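You operate a simulated robot arm through the tools that you are given. There is no shell and no other tool.

You run a simulated robot arm. Do the job below in one go: nothing can be reset, and whatever is moved stays where it is left.

Task
Charge the green cube light to 100% in well A, switch off and shut it in the blue box.
Fine: dock it and lift it out only while the charger is off; leave the other lights and the dial alone. Set down upright: what you pick out.

The check looks at the end state, three seconds after you hand in, the way a careful person would. Anything else that was tipped, shoved, dropped, spilled or broken makes it a failure.

Robot
A 6-joint arm with a four-finger gripper, fixed in place. Base frame: the origin is at the foot of the arm, x ahead of it, y to its left, z up; the work surface is at about z = 0.86. Readings come in m, rad, newtons and seconds.
With the tool pointing down near the work surface it reaches from about 0.28 to 0.7 m from the base axis. Its first joint turns from -2.897 to 2.897 rad. Payload 3.43 kg.
Tool frame: the origin (TCP) lies between the finger pads and is the grasp point; the fingertips stand 0.03 m ahead of it; z points along the fingers, y is the line along which they close. Largest opening 0.12 m; the body of the gripper starts 0.085 m behind the TCP.
Orientation is that of the tool frame in the base frame, as a unit quaternion [w, x, y, z]. With the fingers straight down and closing along the base's y, the tool's x points along the base's -x, its y along +y and its z along -z.

Tools
- The arm moves only by the tool arm_command. Its argument "targets" is one flat list of numbers, 7 for each row, row after row: the shift along the tool's x, y, z in m, then the turn, a rotation vector about the tool's x, y, z in rad, then the gripper command, from -1 (fully open) to 1 (shut), values between in proportion. In form: [x, y, z, rx, ry, rz, hand, x, y, z, rx, ry, rz, hand, ...]. A call has 1 to 20 rows; each row shifts and turns the commanded pose from where the row before left it, along the tool's axes as they then stand. A row lasts 0.2 s, in which the tool goes at most 0.05 m and 0.15 rad; a call with a longer step from one row to the next is refused whole, and so is a gripper value outside its range. A pose out of reach is approached as far as the arm can. The call stops where the force on the tool passes 40 N (or 10 N more than at its start, if that is more) or the arm is blocked; 0.2 s more then pass. The fingers move at their own pace and stop on an object; they squeeze with about 27 N. The grip force told is the motor's: it shows also when the fingers shut on nothing. Time passes only in rows, and 0.2 s behind the last, so rows that do not move let the fingers close. The reply holds the time, the measured pose of the TCP, the force on the tool along the base axes, the opening and the grip force, in the units named above and with some noise, with the torque about the TCP (base axes, N m) and any sound that the robot's microphone picked up.
- Cameras (640 x 400 px; columns grow to the right, rows downward): "scene" is fixed at [0.2204, 0.6517, 1.4619]; the picture's right is [-0.79, -0.62, 0.00], its down [-0.42, 0.54, -0.73] and it looks along [0.45, -0.57, -0.69] (base axes); focal length 347 px, centre (320, 200). "wrist" rides on the gripper at [0.071, -0.017, -0.121] in the tool frame; the picture's right is [0.23, 0.97, 0.00], its down [-0.81, 0.19, -0.55] and it looks along [-0.54, 0.13, 0.83] (tool axes); focal length 275 px, centre (320, 200). There is no depth. A picture from a camera that has moved, and an enlarged one, comes with that camera's place and axes in the base frame and with its lens.
- get_image(camera): a new picture of that camera. It takes no simulated time.
- lift_body(by): slides the trunk up (or, below 0, down) by that many m; the arm rides with it, the base frame stays. It gives what a move gives, with no picture.
- zoom(camera, box): a new picture of the part [left, top, right, bottom] of that camera's present view, enlarged. It takes no simulated time.
- hand_in(): hands the job in; it is judged then, once.

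Places have to be worked out from the pictures, the camera data and where the tool is seen. Open the gripper and draw the arm clear of the work before you hand the job in, unless the task says otherwise.

The tools are called after "Call:" as name(argument=value, ...) on one line, values as JSON. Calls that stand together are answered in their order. arm_command: Moves the arm, as the interface text tells. Its arguments: {"type":"object","properties":{"targets":{"type":"array","items":{"type":"number"}}},"required":["targets"]} The other tools are called the same way: lift_body (by) slides the trunk up or down; get_image (camera) takes a picture; zoom (camera, box) takes an enlarged picture of a part of a camera's view; hand_in () hands the job in.

At the start:

```text
clock: 0.0
ee_pos: [0.4927, 0.2596, 1.1504]
orientation: [0.0, 0.0, 1.0, 0.0]
ft_force: [-0.4, -0.3, 0.4]
moment: [0.0, 0.02, -0.01]
opening: 0.1197
finger_force: 0.0
trunk travel left (down, up): [-0.2, 0.24]
```

scene: 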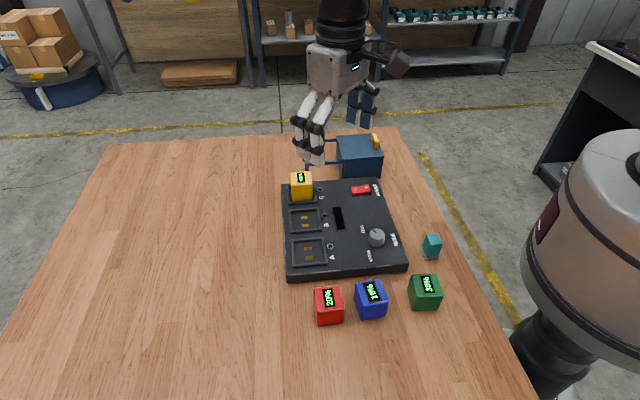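
wrist: 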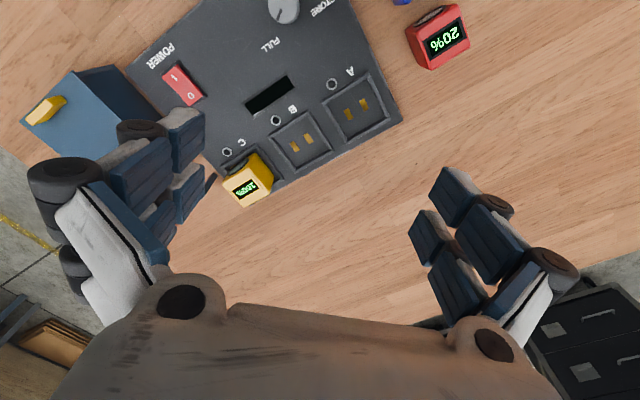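

The pictures show a charging board with wells A, B and C, a rocker switch, a dial, the blue box and several cubes. I'll zoom in to see the details before moving.

Call:
zoom(camera="scene", box=[270, 120, 430, 220])

Call:
zoom(camera="scene", box=[280, 220, 460, 335])

Call:
zoom(camera="wrist", box=[0, 0, 420, 220])

```text
4.00 times, centred on (350, 170) of scene
camera zoom: at [0.2204, 0.6517, 1.4619], right [-0.79, -0.62, 0.0], down [-0.42, 0.54, -0.73], along [0.45, -0.57, -0.69], focal length 1387 px, centre (200, 320)
```

zoom: 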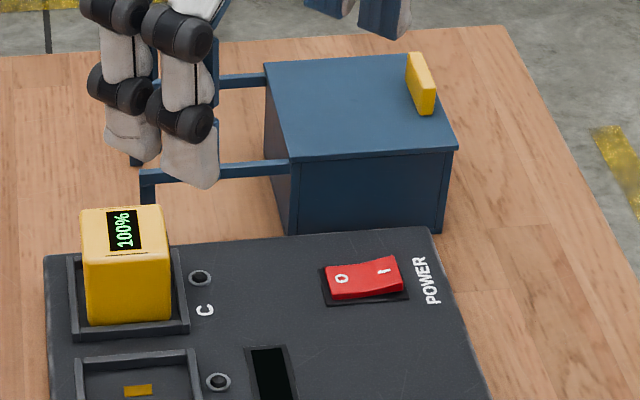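

```text
3.48 times, centred on (370, 278) of scene
camera zoom: at [0.2204, 0.6517, 1.4619], right [-0.79, -0.62, 0.0], down [-0.42, 0.54, -0.73], along [0.45, -0.57, -0.69], focal length 1206 px, centre (146, -70)
```

zoom: 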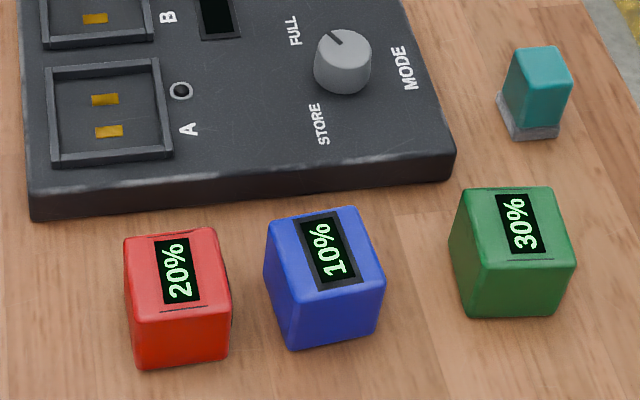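

```text
1.52 times, centred on (210, 110) of wrist
camera zoom: at [0.4222, 0.2428, 1.271], right [-0.23, 0.97, 0.0], down [0.81, 0.19, 0.55], along [0.54, 0.13, -0.83], focal length 420 px, centre (488, 337)
```

zoom: 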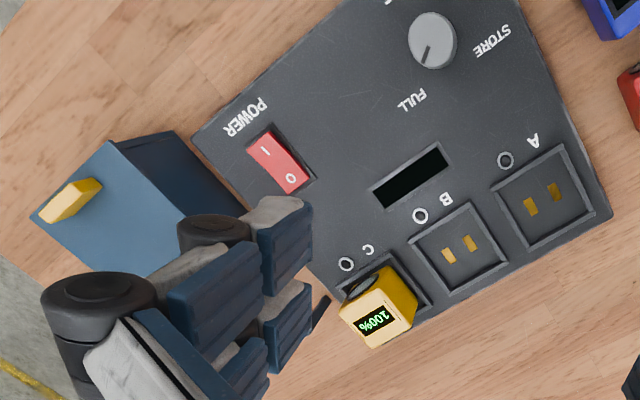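

From the scene picture I put green at about (0.29, 0.25), well A at (0.52, 0.32), the switch at (0.53, 0.09), and the box at (0.62, -0.02) with what looks like a sliding lid and rails. The charger looks off and the dial points to FULL. I'll carry the empty hand sideways at height so the wrist camera can look at the box.

Call:
arm_command(targets=[0.0046, -0.0454, 0, 0, 0, 0, -1, 0.0046, -0.0454, 0, 0, 0, 0, -1, 0.0046, -0.0454, 0, 0, 0, 0, -1, 0.0046, -0.0454, 0, 0, 0, 0, -1, 0.0046, -0.0454, 0, 0, 0, 0, -1, 0.0046, -0.0454, 0, 0, 0, 0, -1, 0.0046, -0.0454, 0, 0, 0, 0, -1])

Call:
get_image(camera="wrist")

Call:
get_image(camera="scene")

```text
clock: 1.6
ee_pos: [0.4601, -0.0584, 1.1524]
orientation: [-0.001, 0.0, 1.0, 0.0]
ft_force: [-0.2, -0.8, -0.1]
moment: [-0.01, -0.01, 0.03]
opening: 0.1199
finger_force: 0.1
trunk travel left (down, up): [-0.2, 0.24]
```

```text
taken
camera wrist: at [0.3893, -0.0751, 1.272], right [-0.23, 0.97, 0.0], down [0.81, 0.19, 0.55], along [0.54, 0.13, -0.83], focal length 275 px, centre (320, 200)
```

wrist: 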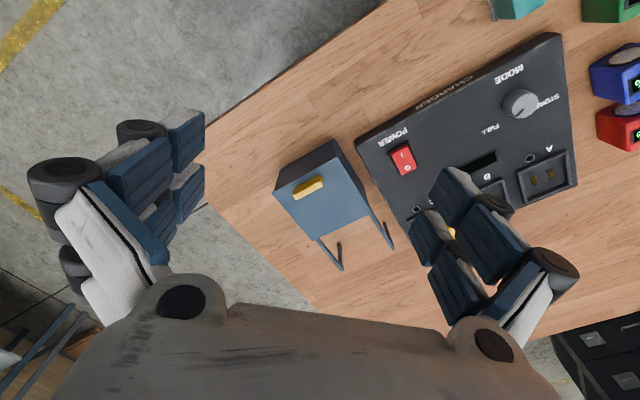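

```text
taken
```

scene: 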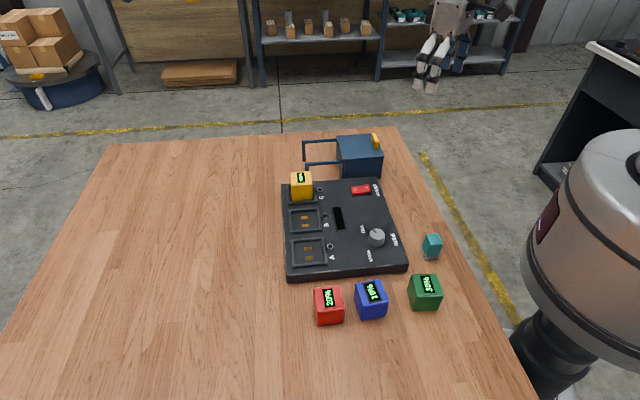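

The box is now clear of the hand in both pictures. I'll enlarge it to see the lid, rails and handle.

Call:
zoom(camera="wrist", box=[240, 120, 430, 280])

Call:
zoom(camera="scene", box=[290, 120, 400, 190])

Call:
zoom(camera="wrist", box=[440, 0, 640, 125])

```text
2.50 times, centred on (335, 200) of wrist
camera zoom: at [0.3893, -0.0751, 1.272], right [-0.23, 0.97, 0.0], down [0.81, 0.19, 0.55], along [0.54, 0.13, -0.83], focal length 688 px, centre (282, 200)
```

zoom: 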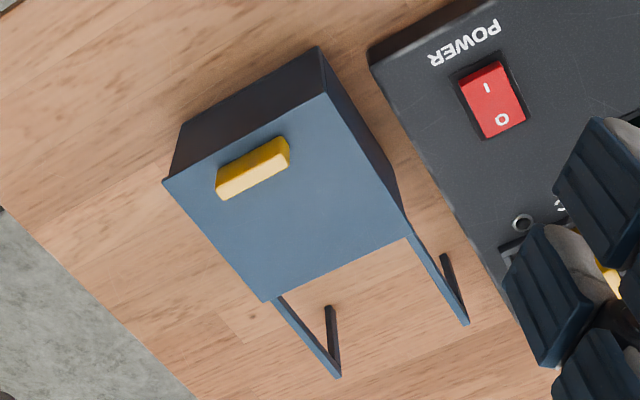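

```text
5.71 times, centred on (345, 155) of scene
camera zoom: at [0.2204, 0.6517, 1.4619], right [-0.79, -0.62, 0.0], down [-0.42, 0.54, -0.73], along [0.45, -0.57, -0.69], focal length 1981 px, centre (177, 457)
```

zoom: 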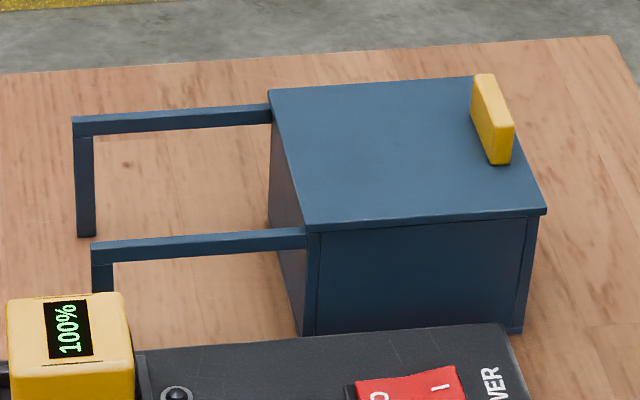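

```text
3.20 times, centred on (540, 62) of wrist
camera zoom: at [0.3893, -0.0751, 1.272], right [-0.23, 0.97, 0.0], down [0.81, 0.19, 0.55], along [0.54, 0.13, -0.83], focal length 881 px, centre (-384, 640)
```

zoom: 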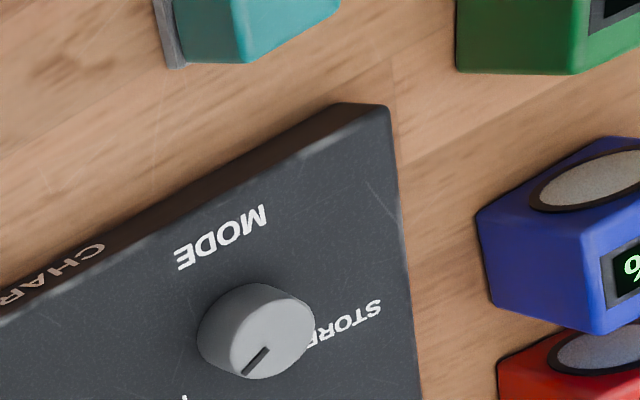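

The lid is a slab with its top at about z 0.93 and corners near (0.615,-0.092), (0.538,-0.014), (0.619,0.059) and (0.691,-0.015). It slides along the rails at roughly 45°, and its yellow handle is at about (0.583,-0.046). Next I move over the charger and turn the hand 45° to measure well A and green.

Call:
arm_command(targets=[0, 0.047, 0.015, 0, 0, 0, -1, 0, 0.047, 0.015, 0, 0, 0, -1, 0, 0.047, 0.015, 0, 0, 0, -1, 0, 0.047, 0.015, 0, 0, 0, -1, 0, 0.047, 0.015, 0, 0, 0, -1, 0, 0.047, 0.015, 0, 0, 0, -1, 0, 0, 0, 0, 0, -0.1309, -1, 0, 0, 0, 0, 0, -0.1309, -1, 0, 0, 0, 0, 0, -0.1309, -1, 0, 0, 0, 0, 0, -0.1309, -1, 0, 0, 0, 0, 0, -0.1309, -1, 0, 0, 0, 0, 0, -0.1309, -1])

Call:
get_image(camera="wrist")

```text
clock: 4.2
ee_pos: [0.4598, 0.224, 1.0605]
orientation: [0.0, -0.384, 0.923, 0.0]
ft_force: [0.6, 0.1, -0.9]
moment: [0.01, 0.02, -0.01]
opening: 0.1202
finger_force: 0.0
trunk travel left (down, up): [-0.2, 0.24]
```

```text
taken
camera wrist: at [0.4229, 0.1613, 1.1809], right [-0.85, 0.52, 0.0], down [0.44, 0.71, 0.55], along [0.29, 0.47, -0.83], focal length 275 px, centre (320, 200)
```

wrist: 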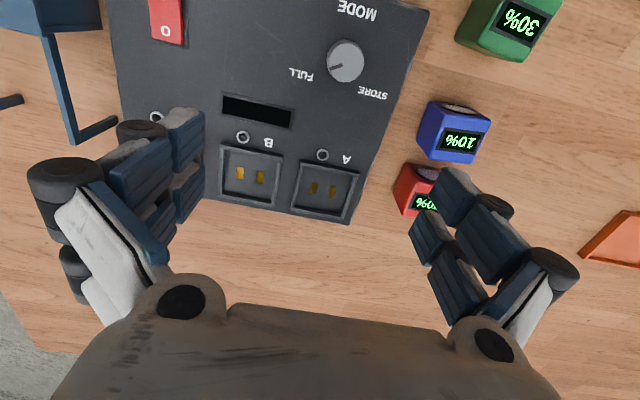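

Well A, the labels and the cubes are now in view. I'll enlarge the wells and the green cube to measure positions and yaw.

Call:
zoom(camera="wrist", box=[200, 90, 400, 230])

Call:
zoom(camera="wrist", box=[400, 0, 580, 112])

```text
2.86 times, centred on (300, 160) of wrist
camera zoom: at [0.4229, 0.1613, 1.1809], right [-0.85, 0.52, 0.0], down [0.44, 0.71, 0.55], along [0.29, 0.47, -0.83], focal length 786 px, centre (377, 314)
```

zoom: 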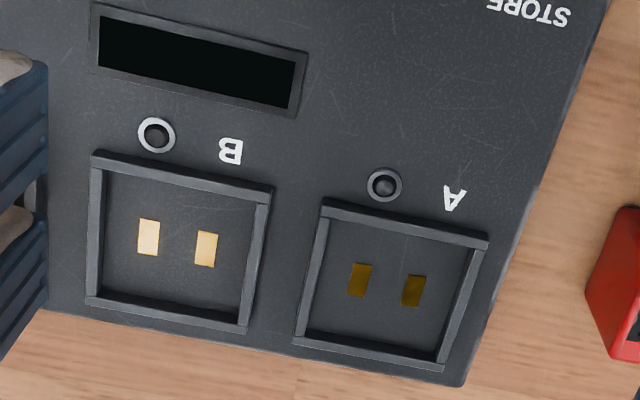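

```text
3.56 times, centred on (490, 56) of wrist
camera zoom: at [0.4229, 0.1613, 1.1809], right [-0.85, 0.52, 0.0], down [0.44, 0.71, 0.55], along [0.29, 0.47, -0.83], focal length 979 px, centre (-284, 712)
```

zoom: 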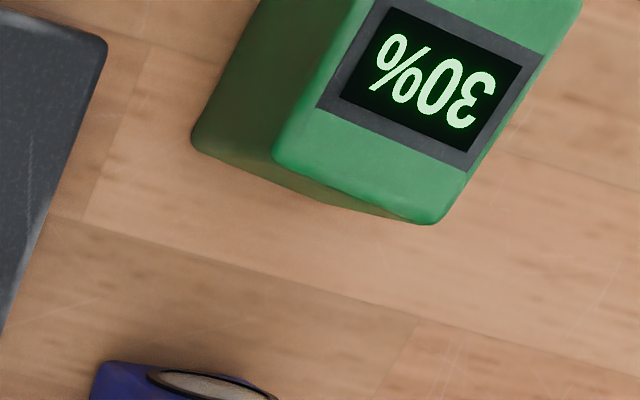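

Well A comes out centred near (0.514, 0.317) at about 45.5°, and it has a raised rim. Now I hover above the green cube, with fingertips still well above everything, to get its position and yaw.

Call:
arm_command(targets=[0.0256, 0.0355, 0.015, 0, 0, 0, -1, 0.0256, 0.0355, 0.015, 0, 0, 0, -1, 0.0256, 0.0355, 0.015, 0, 0, 0, -1, 0.0256, 0.0355, 0.015, 0, 0, 0, -1, 0, 0, 0, 0, 0, 0, -1])

Call:
get_image(camera="wrist")

Call:
zoom(camera="wrist", box=[220, 50, 420, 175])

```text
clock: 5.4
ee_pos: [0.2867, 0.2535, 1.001]
orientation: [-0.001, -0.383, 0.924, 0.0]
ft_force: [0.0, 0.0, 0.6]
moment: [0.01, 0.0, -0.01]
opening: 0.12
finger_force: 0.0
trunk travel left (down, up): [-0.2, 0.24]
```

```text
taken
camera wrist: at [0.2495, 0.1922, 1.1211], right [-0.85, 0.53, 0.0], down [0.44, 0.71, 0.55], along [0.29, 0.47, -0.83], focal length 275 px, centre (320, 200)
```

wrist: 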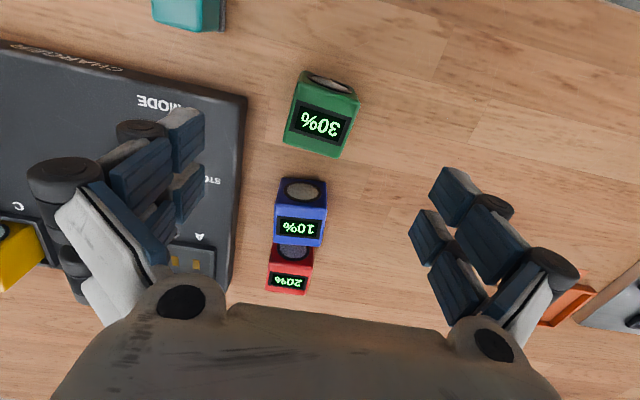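

```text
3.20 times, centred on (320, 112) of wrist
camera zoom: at [0.2495, 0.1922, 1.1211], right [-0.85, 0.53, 0.0], down [0.44, 0.71, 0.55], along [0.29, 0.47, -0.83], focal length 881 px, centre (320, 480)
```

zoom: 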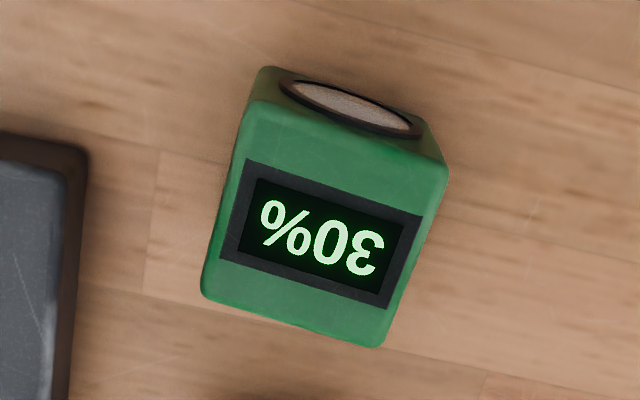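

Green measures about 0.048 m with its centre at (0.286, 0.251), yaw near 40.6° and top near 0.908; its lens faces the robot, the same way as the yellow one in well C. I turn to match, narrow the opening to about 0.08 and descend over it.

Call:
arm_command(targets=[0.0024, -0.0012, 0, 0, 0, 0.0768, -0.33, 0, 0, 0, 0, 0, 0, -0.33, 0, 0, 0, 0, 0, 0, -0.33, 0, 0, 0.023, 0, 0, 0, -0.33, 0, 0, 0.023, 0, 0, 0, -0.33, 0, 0, 0.023, 0, 0, 0, -0.33, 0, 0, 0.021, 0, 0, 0, -0.33, 0, 0, 0, 0, 0, 0, -0.33])

Call:
get_image(camera="wrist")

Call:
get_image(camera="scene")

```text
clock: 7.2
ee_pos: [0.2886, 0.2485, 0.9098]
orientation: [0.0, -0.347, 0.938, 0.0]
ft_force: [0.0, 0.5, -0.2]
moment: [-0.01, -0.02, 0.02]
opening: 0.0798
finger_force: 0.1
trunk travel left (down, up): [-0.2, 0.24]
```

```text
taken
camera wrist: at [0.2451, 0.1903, 1.0314], right [-0.81, 0.59, 0.0], down [0.49, 0.67, 0.55], along [0.33, 0.45, -0.83], focal length 275 px, centre (320, 200)
```

wrist: 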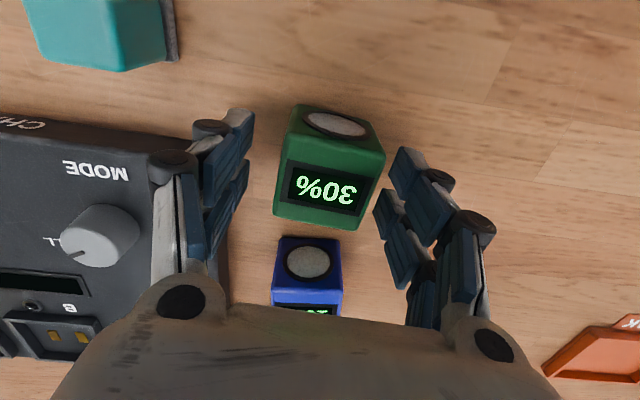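

```text
taken
```

scene: 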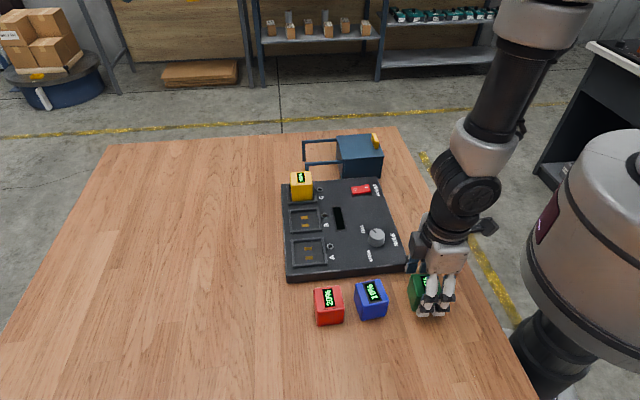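

The green cube sits between the fingers with no contact force. I'll check the centring closely before closing.

Call:
zoom(camera="wrist", box=[220, 80, 440, 240])

Call:
zoom(camera="scene", box=[370, 220, 490, 330])

```text
2.50 times, centred on (330, 160) of wrist
camera zoom: at [0.2451, 0.1903, 1.0314], right [-0.81, 0.59, 0.0], down [0.49, 0.67, 0.55], along [0.33, 0.45, -0.83], focal length 688 px, centre (295, 300)
```

zoom: 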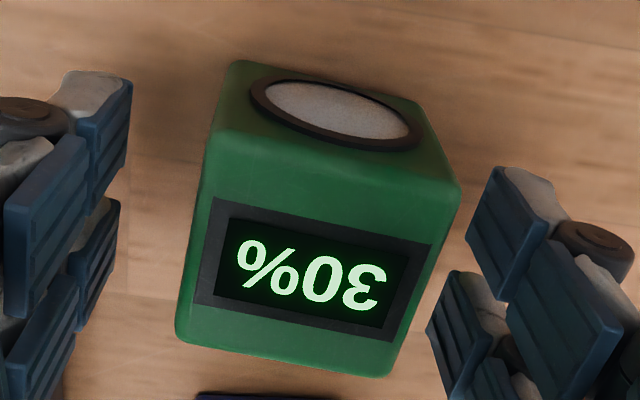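

```text
3.64 times, centred on (430, 275) of scene
camera zoom: at [0.2204, 0.6517, 1.4619], right [-0.79, -0.62, 0.0], down [-0.42, 0.54, -0.73], along [0.45, -0.57, -0.69], focal length 1261 px, centre (-80, -73)
```

zoom: 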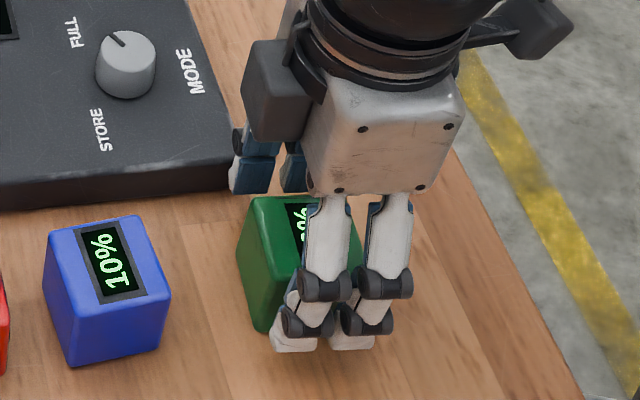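

The cube centre is about 2.7 mm toward the right finger from the grasp point, so I shift by that much and close on it.

Call:
arm_command(targets=[0.001, 0.0027, 0, 0, 0, 0, -0.33, 0, 0, 0, 0, 0, 0, 0.1, 0, 0, 0, 0, 0, 0, 1, 0, 0, 0, 0, 0, 0, 1, 0, 0, 0, 0, 0, 0, 1, 0, 0, 0, 0, 0, 0, 1])

Call:
zoom(camera="wrist", box=[220, 80, 440, 240])

```text
clock: 8.6
ee_pos: [0.2858, 0.2496, 0.9126]
orientation: [0.0, -0.347, 0.938, 0.0]
ft_force: [0.0, 1.5, 1.7]
moment: [0.0, 0.04, -0.02]
opening: 0.0498
finger_force: 27.6
trunk travel left (down, up): [-0.2, 0.24]
```

```text
2.50 times, centred on (330, 160) of wrist
camera zoom: at [0.2427, 0.1915, 1.032], right [-0.81, 0.59, 0.0], down [0.49, 0.67, 0.55], along [0.33, 0.45, -0.83], focal length 688 px, centre (295, 300)
```

zoom: 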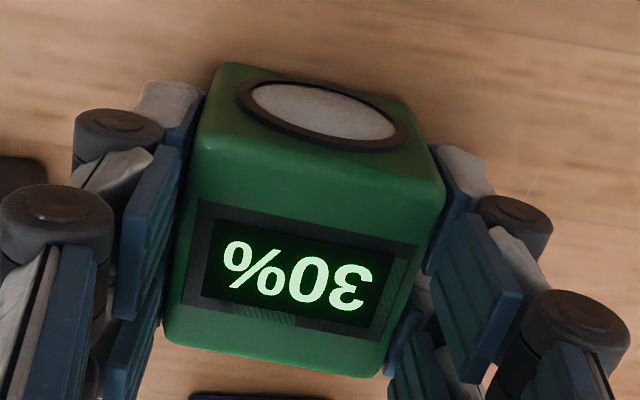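

The cube is held at 0.0498 m opening with 27 N. I lift it 9 cm, turn to the well's yaw and carry it to hover above well A at about (0.513, 0.316).

Call:
arm_command(targets=[0, 0, -0.03, 0, 0, 0, 1, 0, 0, -0.03, 0, 0, 0, 1, 0, 0, -0.03, 0, 0, 0, 1, 0, 0, 0, 0, 0, -0.0855, 1, -0.03448, -0.01945, 0, 0, 0, 0, 1, -0.03448, -0.01945, 0, 0, 0, 0, 1, -0.03448, -0.01945, 0, 0, 0, 0, 1, -0.03448, -0.01945, 0, 0, 0, 0, 1, -0.03448, -0.01945, 0, 0, 0, 0, 1, -0.03448, -0.01945, 0, 0, 0, 0, 1, 0, 0, 0, 0, 0, 0, 1])

Call:
get_image(camera="wrist")

Call:
get_image(camera="scene")

```text
clock: 11.0
ee_pos: [0.5145, 0.3164, 1.0007]
orientation: [0.0, -0.386, 0.923, -0.001]
ft_force: [0.1, -0.2, -1.7]
moment: [0.0, 0.02, -0.01]
opening: 0.0497
finger_force: 27.4
trunk travel left (down, up): [-0.2, 0.24]
```

```text
taken
camera wrist: at [0.4769, 0.2553, 1.1207], right [-0.86, 0.52, 0.0], down [0.43, 0.71, 0.55], along [0.29, 0.47, -0.83], focal length 275 px, centre (320, 200)
```

wrist: 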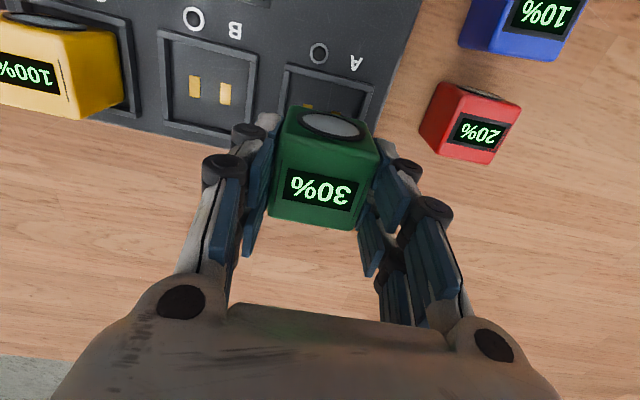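

```text
taken
```

scene: 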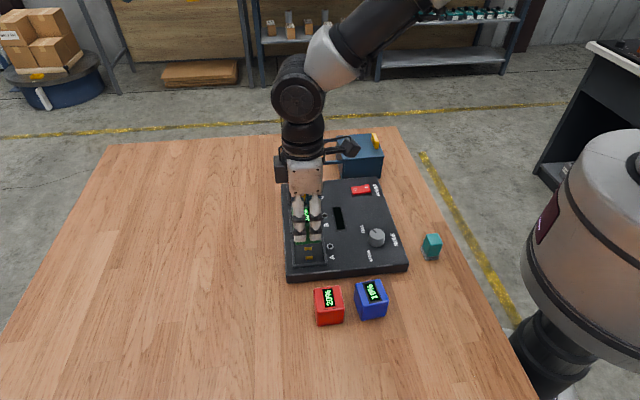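

The cube hovers over well A. I'll zoom to recheck the well's rim relative to the tool before lowering.

Call:
zoom(camera="wrist", box=[150, 0, 410, 160])

Call:
zoom(camera="scene", box=[270, 160, 370, 280])

```text
2.46 times, centred on (280, 80) of wrist
camera zoom: at [0.4769, 0.2553, 1.1207], right [-0.86, 0.52, 0.0], down [0.43, 0.71, 0.55], along [0.29, 0.47, -0.83], focal length 678 px, centre (418, 495)
```

zoom: 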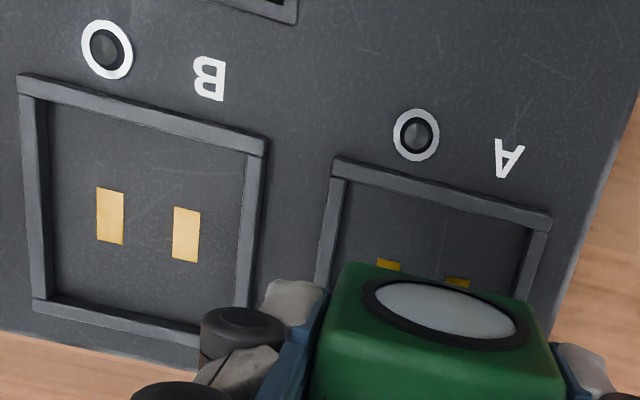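

```text
3.33 times, centred on (320, 220) of scene
camera zoom: at [0.2204, 0.6517, 1.4619], right [-0.79, -0.62, 0.0], down [-0.42, 0.54, -0.73], along [0.45, -0.57, -0.69], focal length 1156 px, centre (320, 133)
```

zoom: 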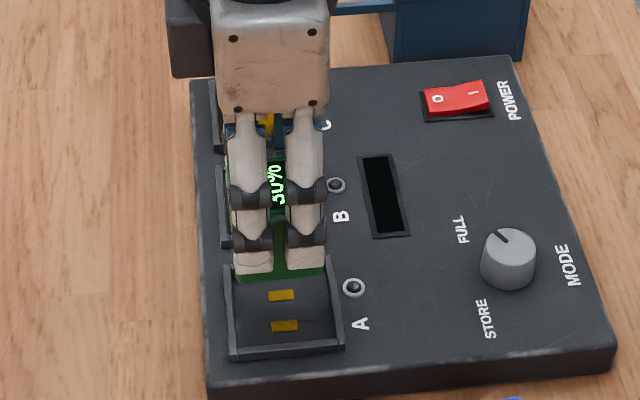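

The rim's near edge lines up with the tool to within 0.2°, and the well centre lies about 2 mm toward the robot from the cube. I correct by that and lower to just above the expected floor.

Call:
arm_command(targets=[0.002, -0.0004, 0.016, 0, 0, 0, 1, 0, 0, 0.016, 0, 0, 0, 1, 0, 0, 0.012, 0, 0, 0, 1, 0, 0, 0, 0, 0, 0, 1])

Call:
zoom(camera="wrist", box=[220, 20, 440, 240])

Call:
zoom(camera="scene", box=[270, 180, 370, 290])

```text
clock: 12.0
ee_pos: [0.5137, 0.3135, 0.9576]
orientation: [0.0, -0.386, 0.922, 0.001]
ft_force: [0.1, 1.0, -2.1]
moment: [-0.01, -0.01, 0.05]
opening: 0.05
finger_force: 27.2
trunk travel left (down, up): [-0.2, 0.24]
```

```text
1.82 times, centred on (330, 130) of wrist
camera zoom: at [0.4755, 0.2522, 1.0779], right [-0.86, 0.52, 0.0], down [0.43, 0.71, 0.55], along [0.29, 0.47, -0.83], focal length 500 px, centre (302, 327)
```

zoom: 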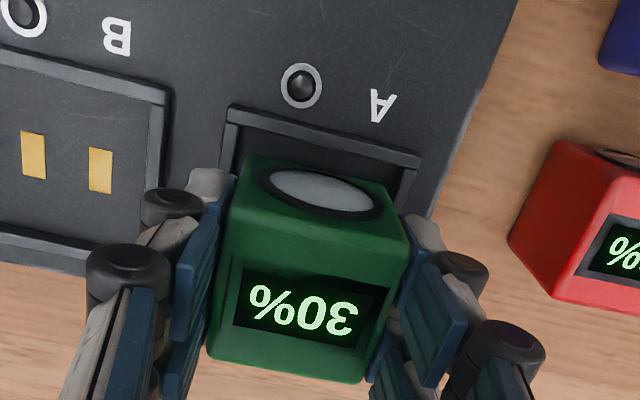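

```text
3.64 times, centred on (320, 235) of scene
camera zoom: at [0.2204, 0.6517, 1.4619], right [-0.79, -0.62, 0.0], down [-0.42, 0.54, -0.73], along [0.45, -0.57, -0.69], focal length 1261 px, centre (320, 73)
```

zoom: 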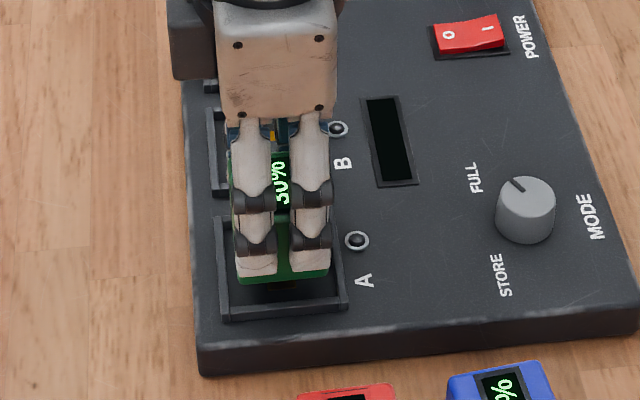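

Centring over the pocket is now within about 1 mm. I lower further in small steps and watch the force for floor contact.

Call:
arm_command(targets=[0, 0, 0.006, 0, 0, 0, 1, 0, 0, 0.006, 0, 0, 0, 1, 0, 0, 0, 0, 0, 0, 1])

```text
clock: 12.8
ee_pos: [0.5139, 0.3148, 0.9448]
orientation: [0.0, -0.387, 0.922, 0.0]
ft_force: [-0.2, 0.6, -2.9]
moment: [-0.01, -0.02, -0.01]
opening: 0.0497
finger_force: 27.5
trunk travel left (down, up): [-0.2, 0.24]
```

No contact yet at TCP z of about 0.945 (force unchanged). I continue down in 2 mm steps.

Call:
arm_command(targets=[0, 0, 0.002, 0, 0, 0, 1, 0, 0, 0.002, 0, 0, 0, 1, 0, 0, 0, 0, 0, 0, 1])

```text
clock: 13.6
ee_pos: [0.5121, 0.3145, 0.9421]
orientation: [0.0, -0.386, 0.922, 0.0]
ft_force: [0.0, 0.4, 1.9]
moment: [-0.05, 0.08, -0.02]
opening: 0.0496
finger_force: 27.1
trunk travel left (down, up): [-0.2, 0.24]
```

The vertical force rose by about 5 N at z of about 0.941, so something is touching. I check the pictures to see whether that is the floor or the rim.

Call:
zoom(camera="wrist", box=[220, 20, 440, 240])

Call:
zoom(camera="scene", box=[270, 190, 370, 280])

```text
1.82 times, centred on (330, 130) of wrist
camera zoom: at [0.4746, 0.2525, 1.062], right [-0.86, 0.52, 0.0], down [0.43, 0.71, 0.55], along [0.29, 0.47, -0.83], focal length 500 px, centre (302, 327)
```

zoom: 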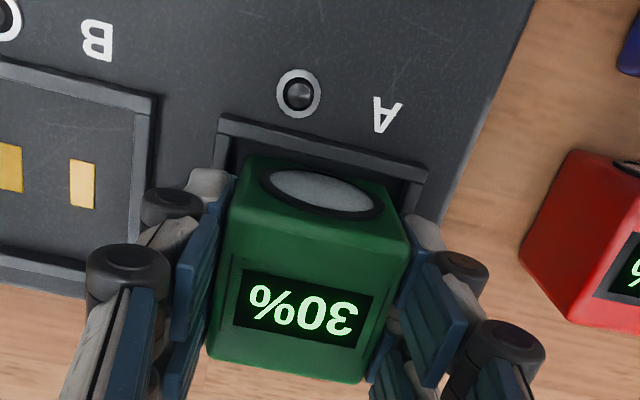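

```text
4.44 times, centred on (320, 235) of scene
camera zoom: at [0.2204, 0.6517, 1.4619], right [-0.79, -0.62, 0.0], down [-0.42, 0.54, -0.73], along [0.45, -0.57, -0.69], focal length 1541 px, centre (320, 44)
```

zoom: 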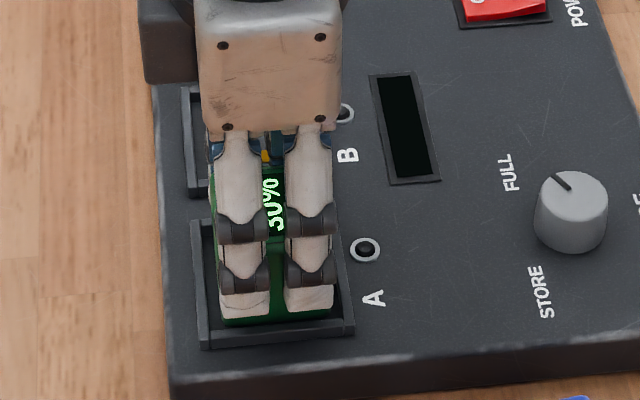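

The rim is centred on the tool within 1 mm, so the touch should be the pocket floor. I press down 1–2 mm more to see whether the force builds as on a solid floor.

Call:
arm_command(targets=[0, 0, 0.0015, 0, 0, 0, 1, 0, 0, 0, 0, 0, 0, 1])

```text
clock: 14.2
ee_pos: [0.5131, 0.3149, 0.9405]
orientation: [0.002, -0.387, 0.922, 0.001]
ft_force: [-0.5, -0.6, 17.2]
moment: [-0.26, 0.5, -0.05]
opening: 0.0496
finger_force: 27.5
trunk travel left (down, up): [-0.2, 0.24]
```

The force built to 17 N, and the moment suggests contact toward the lens side edge. I look closely to see whether that side is resting on the rim or the floor.

Call:
zoom(camera="wrist", box=[280, 60, 390, 130])

Call:
zoom(camera="scene", box=[295, 225, 365, 275])

Call:
zoom(camera="scene", box=[275, 160, 345, 210])

```text
5.71 times, centred on (335, 95) of wrist
camera zoom: at [0.4742, 0.2523, 1.0618], right [-0.86, 0.52, 0.0], down [0.43, 0.71, 0.56], along [0.29, 0.47, -0.83], focal length 1573 px, centre (234, 800)
```

zoom: 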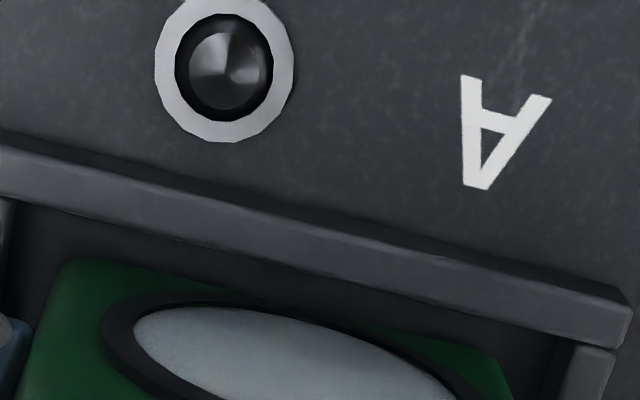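

```text
8.00 times, centred on (330, 250) of scene
camera zoom: at [0.2204, 0.6517, 1.4619], right [-0.79, -0.62, 0.0], down [-0.42, 0.54, -0.73], along [0.45, -0.57, -0.69], focal length 2774 px, centre (240, -200)
```

zoom: 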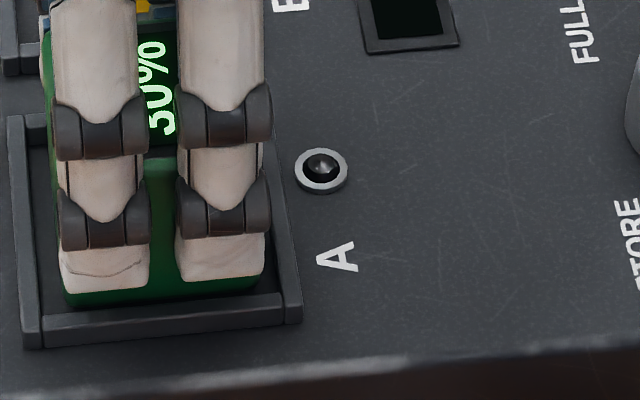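

```text
8.00 times, centred on (310, 185) of scene
camera zoom: at [0.2204, 0.6517, 1.4619], right [-0.79, -0.62, 0.0], down [-0.42, 0.54, -0.73], along [0.45, -0.57, -0.69], focal length 2774 px, centre (400, 320)
```

zoom: 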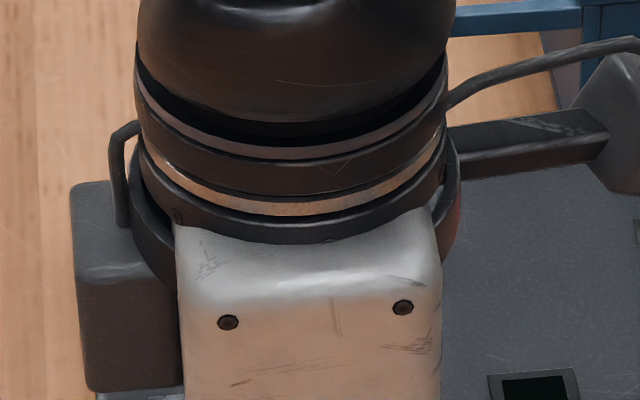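

The cube's bottom edges are inside the rim on all visible sides with floor showing between, so it's seated. I ease off 1 mm, open to about 0.08 m and rise straight up.

Call:
arm_command(targets=[0, 0, -0.001, 0, 0, 0, 1, 0, 0, 0, 0, 0, 0, 0.1, 0, 0, 0, 0, 0, 0, -0.1, 0, 0, 0, 0, 0, 0, -0.33, 0, 0, 0, 0, 0, 0, -0.33, 0, 0, -0.02, 0, 0, 0, -0.33, 0, 0, -0.04, 0, 0, 0, -0.33, 0, 0, -0.04, 0, 0, 0, -0.33, 0, 0, 0, 0, 0, 0, -0.33])

Call:
get_image(camera="wrist")

Call:
zoom(camera="scene", box=[270, 160, 400, 290])

```text
clock: 16.2
ee_pos: [0.5123, 0.3111, 1.0429]
orientation: [-0.001, -0.386, 0.922, 0.0]
ft_force: [-0.9, 0.5, -0.4]
moment: [-0.01, 0.02, -0.01]
opening: 0.0798
finger_force: 0.1
trunk travel left (down, up): [-0.2, 0.24]
```

```text
taken
camera wrist: at [0.4748, 0.2494, 1.1635], right [-0.86, 0.52, 0.0], down [0.43, 0.71, 0.55], along [0.29, 0.47, -0.83], focal length 275 px, centre (320, 200)
```

wrist: 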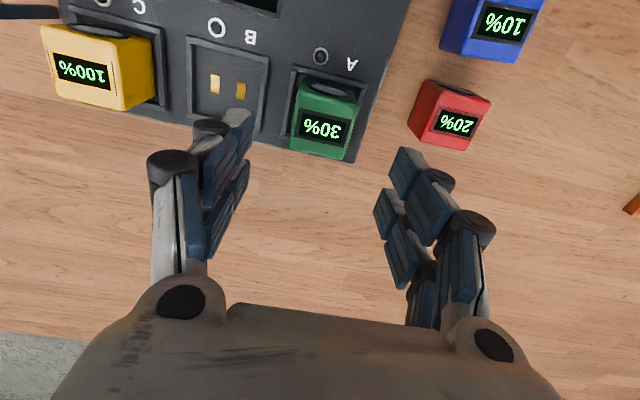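

```text
3.08 times, centred on (335, 225) of scene
camera zoom: at [0.2204, 0.6517, 1.4619], right [-0.79, -0.62, 0.0], down [-0.42, 0.54, -0.73], along [0.45, -0.57, -0.69], focal length 1067 px, centre (274, 123)
```

zoom: 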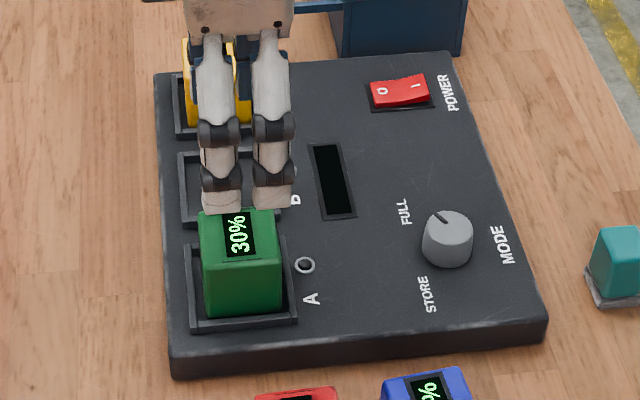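

Green now stands in well A reading 30%. I zoom to confirm it sits flat, then I'll turn to the switch.

Call:
zoom(camera="wrist", box=[180, 20, 400, 170])

Call:
zoom(camera="scene", box=[340, 175, 390, 205])

```text
2.67 times, centred on (290, 95) of wrist
camera zoom: at [0.4748, 0.2494, 1.1635], right [-0.86, 0.52, 0.0], down [0.43, 0.71, 0.55], along [0.29, 0.47, -0.83], focal length 734 px, centre (400, 480)
```

zoom: 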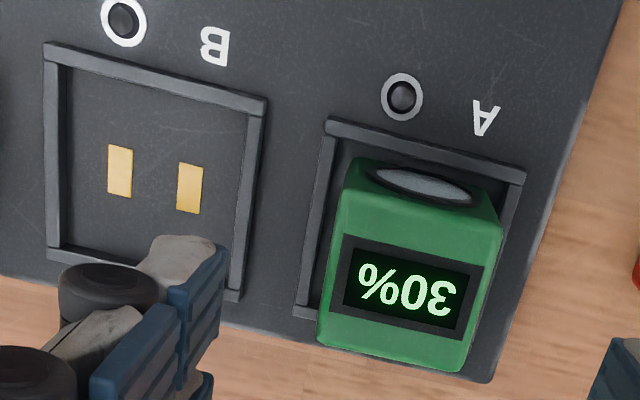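

```text
12.80 times, centred on (365, 190) of scene
camera zoom: at [0.2204, 0.6517, 1.4619], right [-0.79, -0.62, 0.0], down [-0.42, 0.54, -0.73], along [0.45, -0.57, -0.69], focal length 4438 px, centre (-256, 328)
```

zoom: 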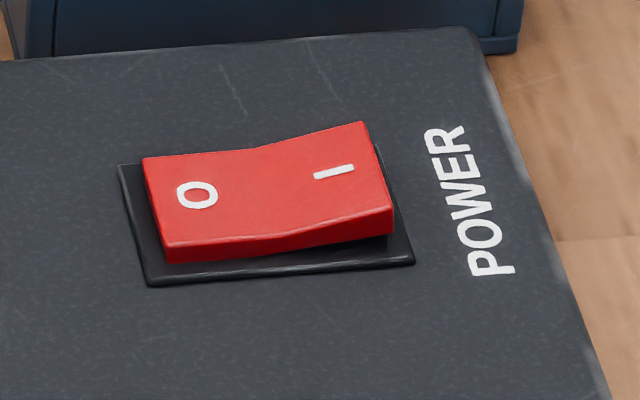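

Green sits flat in well A, and the rocker's 0 side is down, so the charger is off. I close the hand empty and travel at height to above the rocker's I end, near (0.526, 0.080).

Call:
arm_command(targets=[0.0315, -0.03472, 0, 0, 0, 0, 1, 0.0315, -0.03472, 0, 0, 0, 0, 1, 0.0315, -0.03472, 0, 0, 0, 0, 1, 0.0315, -0.03472, 0, 0, 0, 0, 1, 0.0315, -0.03472, 0, 0, 0, 0, 1, 0, 0, 0.03, 0, 0, 0, 1, 0, 0, 0.02, 0, 0, 0, 1, 0, 0, 0, 0, 0, 0, 1])

Call:
get_image(camera="wrist")

Call:
zoom(camera="scene", box=[290, 120, 420, 250])

```text
clock: 18.0
ee_pos: [0.5271, 0.082, 0.9916]
orientation: [0.0, -0.387, 0.922, 0.0]
ft_force: [0.2, 0.9, 0.1]
moment: [0.01, 0.02, 0.01]
opening: 0.0001
finger_force: 26.8
trunk travel left (down, up): [-0.2, 0.24]
```

```text
taken
camera wrist: at [0.4878, 0.0184, 1.1107], right [-0.86, 0.52, 0.0], down [0.43, 0.71, 0.55], along [0.29, 0.47, -0.83], focal length 275 px, centre (320, 200)
```

wrist: 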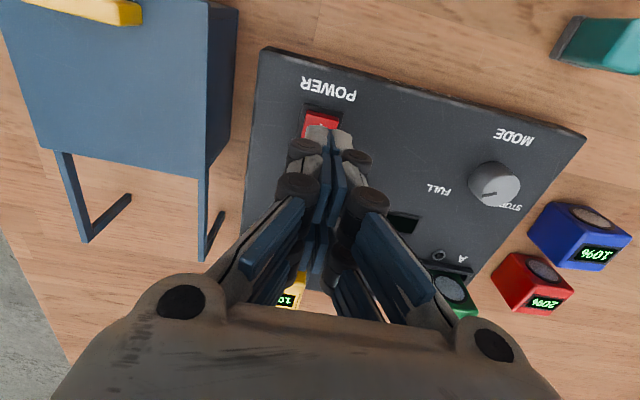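

```text
3.08 times, centred on (355, 185) of scene
camera zoom: at [0.2204, 0.6517, 1.4619], right [-0.79, -0.62, 0.0], down [-0.42, 0.54, -0.73], along [0.45, -0.57, -0.69], focal length 1067 px, centre (212, 246)
```

zoom: 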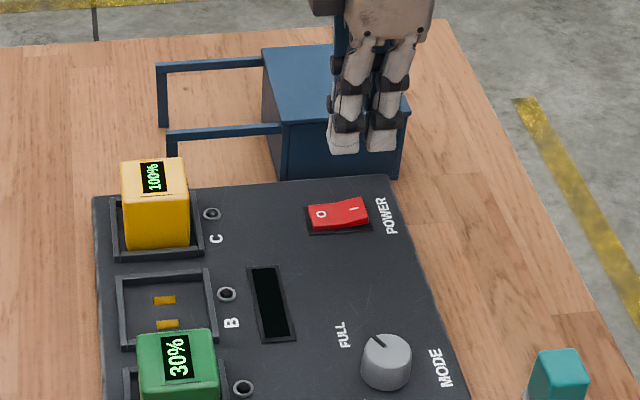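

The closed hand is above the switch. I zoom in to check the fingertip line relative to the rocker.

Call:
zoom(camera="wrist", box=[240, 60, 400, 180])

```text
3.33 times, centred on (320, 120) of wrist
camera zoom: at [0.4878, 0.0184, 1.1107], right [-0.86, 0.52, 0.0], down [0.43, 0.71, 0.55], along [0.29, 0.47, -0.83], focal length 918 px, centre (320, 467)
```

zoom: 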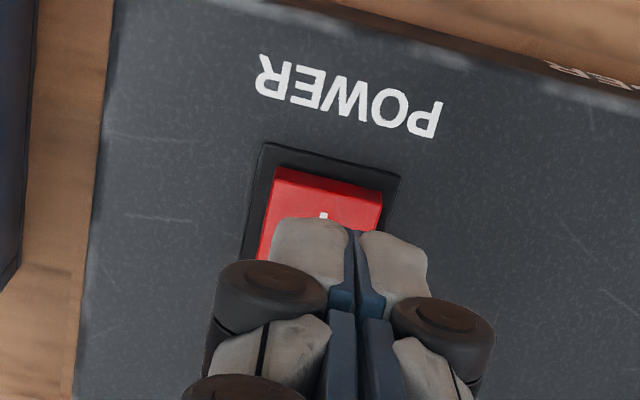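

The rocker is centred under the closed fingertips (y offset about 0, I mark below the TCP). I descend close to it, then in 3 mm steps.

Call:
arm_command(targets=[0, 0, 0.025, 0, 0, 0, 1, 0, 0, 0.025, 0, 0, 0, 1, 0, 0, 0.003, 0, 0, 0, 1, 0, 0, 0.003, 0, 0, 0, 1, 0, 0, 0.003, 0, 0, 0, 1])

```text
clock: 19.2
ee_pos: [0.524, 0.0805, 0.9303]
orientation: [0.0, -0.387, 0.922, 0.001]
ft_force: [-0.1, -1.1, -0.1]
moment: [0.03, 0.0, -0.04]
opening: 0.0
finger_force: 27.1
trunk travel left (down, up): [-0.2, 0.24]
```

No contact yet with the tips at about z 0.902. I continue down in 2 mm steps.

Call:
arm_command(targets=[0, 0, 0.002, 0, 0, 0, 1, 0, 0, 0.002, 0, 0, 0, 1, 0, 0, 0.002, 0, 0, 0, 1])

Call:
zoom(camera="scene", box=[290, 120, 420, 250])

```text
clock: 20.0
ee_pos: [0.525, 0.0805, 0.9244]
orientation: [0.0, -0.387, 0.922, 0.0]
ft_force: [-1.1, -1.1, 5.6]
moment: [0.03, 0.04, 0.01]
opening: 0.006
finger_force: 33.4
trunk travel left (down, up): [-0.2, 0.24]
```

```text
3.08 times, centred on (355, 185) of scene
camera zoom: at [0.2204, 0.6517, 1.4619], right [-0.79, -0.62, 0.0], down [-0.42, 0.54, -0.73], along [0.45, -0.57, -0.69], focal length 1067 px, centre (212, 246)
```

zoom: 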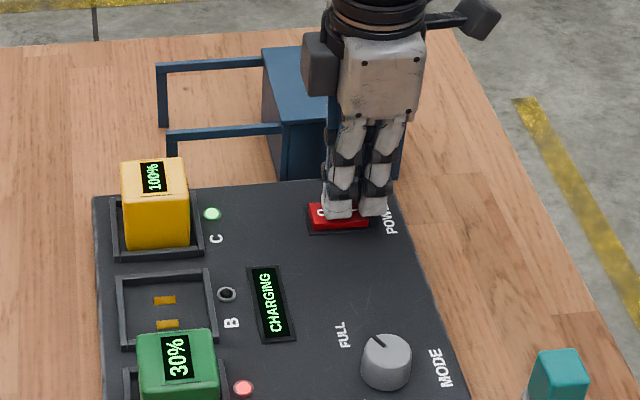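

The switch toggled: the display shows CHARGING, A's LED is red and C's is green. I lift off the switch and check progress.

Call:
arm_command(targets=[0, 0, -0.02, 0, 0, 0, 1, 0, 0, -0.03, 0, 0, 0, 1, 0, 0, -0.03, 0, 0, 0, 1, 0, 0, 0, 0, 0, 0, 1])

Call:
zoom(camera="scene", box=[270, 160, 430, 280])

```text
clock: 21.0
ee_pos: [0.5264, 0.0797, 1.0038]
orientation: [0.0, -0.387, 0.922, -0.001]
ft_force: [0.8, -0.4, -0.1]
moment: [0.01, 0.0, 0.0]
opening: 0.0
finger_force: 33.6
trunk travel left (down, up): [-0.2, 0.24]
```

```text
3.33 times, centred on (350, 220) of scene
camera zoom: at [0.2204, 0.6517, 1.4619], right [-0.79, -0.62, 0.0], down [-0.42, 0.54, -0.73], along [0.45, -0.57, -0.69], focal length 1156 px, centre (220, 133)
```

zoom: 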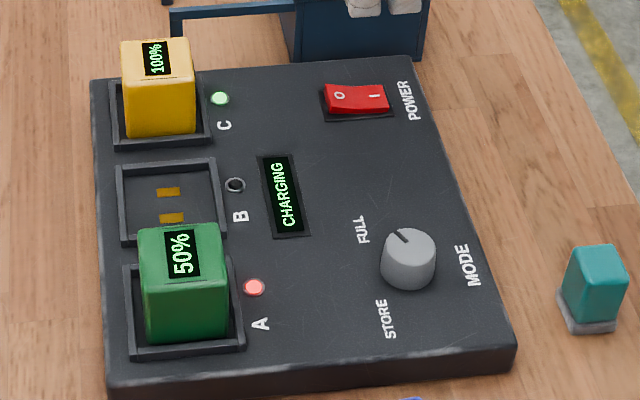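

Green is at 50% and rising quickly. I position above the 0 end of the rocker, 27 mm along the rocker, while it charges.

Call:
arm_command(targets=[-0.027, 0, 0, 0, 0, 0, 1, 0, 0, 0.02, 0, 0, 0, 1, 0, 0, 0.02, 0, 0, 0, 1, 0, 0, 0, 0, 0, 0, 1])

Call:
zoom(camera="scene", box=[270, 160, 430, 280])

Call:
zoom(camera="wrist", box=[240, 60, 400, 180])

```text
clock: 22.0
ee_pos: [0.5429, 0.0979, 0.9661]
orientation: [0.001, -0.386, 0.922, -0.001]
ft_force: [-0.6, -0.2, -0.2]
moment: [0.0, 0.02, 0.02]
opening: 0.0
finger_force: 33.4
trunk travel left (down, up): [-0.2, 0.24]
```

```text
3.33 times, centred on (350, 220) of scene
camera zoom: at [0.2204, 0.6517, 1.4619], right [-0.79, -0.62, 0.0], down [-0.42, 0.54, -0.73], along [0.45, -0.57, -0.69], focal length 1156 px, centre (220, 133)
```

zoom: 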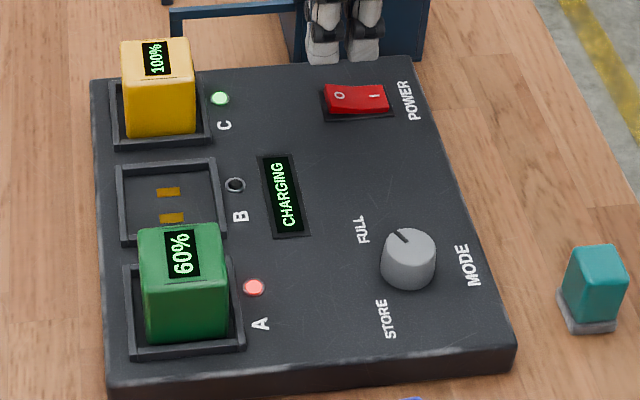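

```text
3.33 times, centred on (320, 120) of wrist
camera zoom: at [0.5061, 0.0371, 1.0862], right [-0.86, 0.52, 0.0], down [0.43, 0.71, 0.55], along [0.29, 0.47, -0.83], focal length 918 px, centre (320, 467)
```

zoom: 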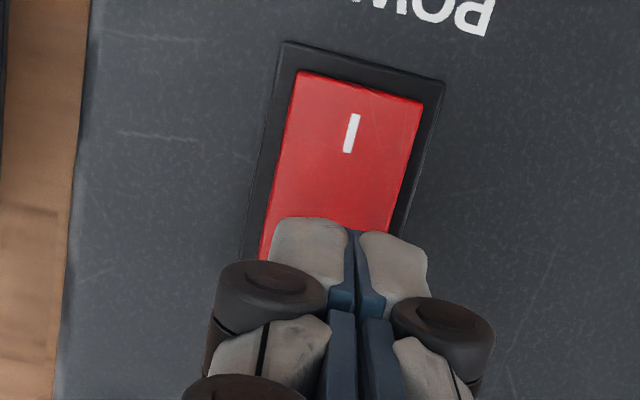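

Charging runs at about 10% per second (60% at 22 s), and the fingertips line up over the 0 mark. I hold still while it charges on.

Call:
arm_command(targets=[0, 0, 0, 0, 0, 0, 1, 0, 0, 0, 0, 0, 0, 1, 0, 0, 0, 0, 0, 0, 1, 0, 0, 0, 0, 0, 0, 1, 0, 0, 0, 0, 0, 0, 1, 0, 0, 0, 0, 0, 0, 1, 0, 0, 0, 0, 0, 0, 1, 0, 0, 0, 0, 0, 0, 1, 0, 0, 0, 0, 0, 0, 1, 0, 0, 0, 0, 0, 0, 1, 0, 0, 0, 0, 0, 0, 1, 0, 0, 0, 0, 0, 0, 1, 0, 0, 0, 0, 0, 0, 1, 0, 0, 0, 0, 0, 0, 1, 0, 0, 0, 0, 0, 0, 1, 0, 0, 0, 0, 0, 0, 1, 0, 0, 0, 0, 0, 0, 1, 0, 0, 0, 0, 0, 0, 1])

Call:
zoom(camera="scene", box=[270, 160, 430, 280])

```text
clock: 25.8
ee_pos: [0.5448, 0.0985, 0.9667]
orientation: [0.0, -0.387, 0.922, 0.0]
ft_force: [0.3, -0.6, -0.9]
moment: [0.01, 0.04, -0.02]
opening: 0.0
finger_force: 33.6
trunk travel left (down, up): [-0.2, 0.24]
```

```text
3.33 times, centred on (350, 220) of scene
camera zoom: at [0.2204, 0.6517, 1.4619], right [-0.79, -0.62, 0.0], down [-0.42, 0.54, -0.73], along [0.45, -0.57, -0.69], focal length 1156 px, centre (220, 133)
```

zoom: 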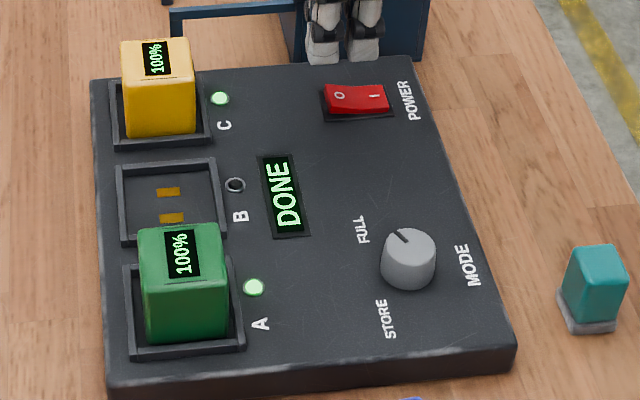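

The display says DONE and green reads 100% with a green LED. I lower onto the 0 end to switch off.

Call:
arm_command(targets=[0, 0, 0.017, 0, 0, 0, 1, 0, 0, 0.017, 0, 0, 0, 1, 0, 0, 0.002, 0, 0, 0, 1, 0, 0, 0.002, 0, 0, 0, 1, 0, 0, 0.002, 0, 0, 0, 1])

Call:
zoom(camera="scene", box=[270, 160, 430, 280])

```text
clock: 27.0
ee_pos: [0.5445, 0.0997, 0.9268]
orientation: [0.001, -0.386, 0.922, 0.0]
ft_force: [-0.6, 0.1, 6.2]
moment: [-0.03, 0.08, -0.03]
opening: 0.0059
finger_force: 33.3
trunk travel left (down, up): [-0.2, 0.24]
```

```text
3.33 times, centred on (350, 220) of scene
camera zoom: at [0.2204, 0.6517, 1.4619], right [-0.79, -0.62, 0.0], down [-0.42, 0.54, -0.73], along [0.45, -0.57, -0.69], focal length 1156 px, centre (220, 133)
```

zoom: 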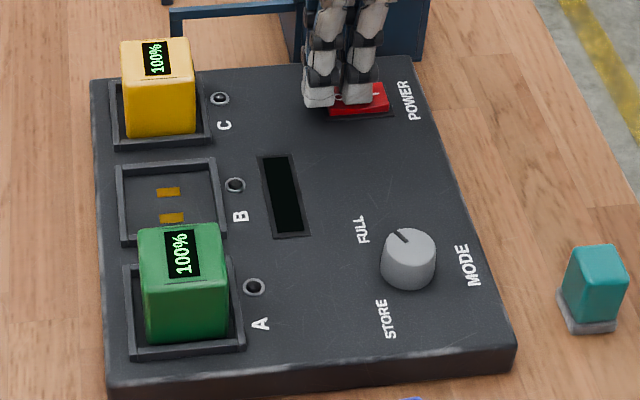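

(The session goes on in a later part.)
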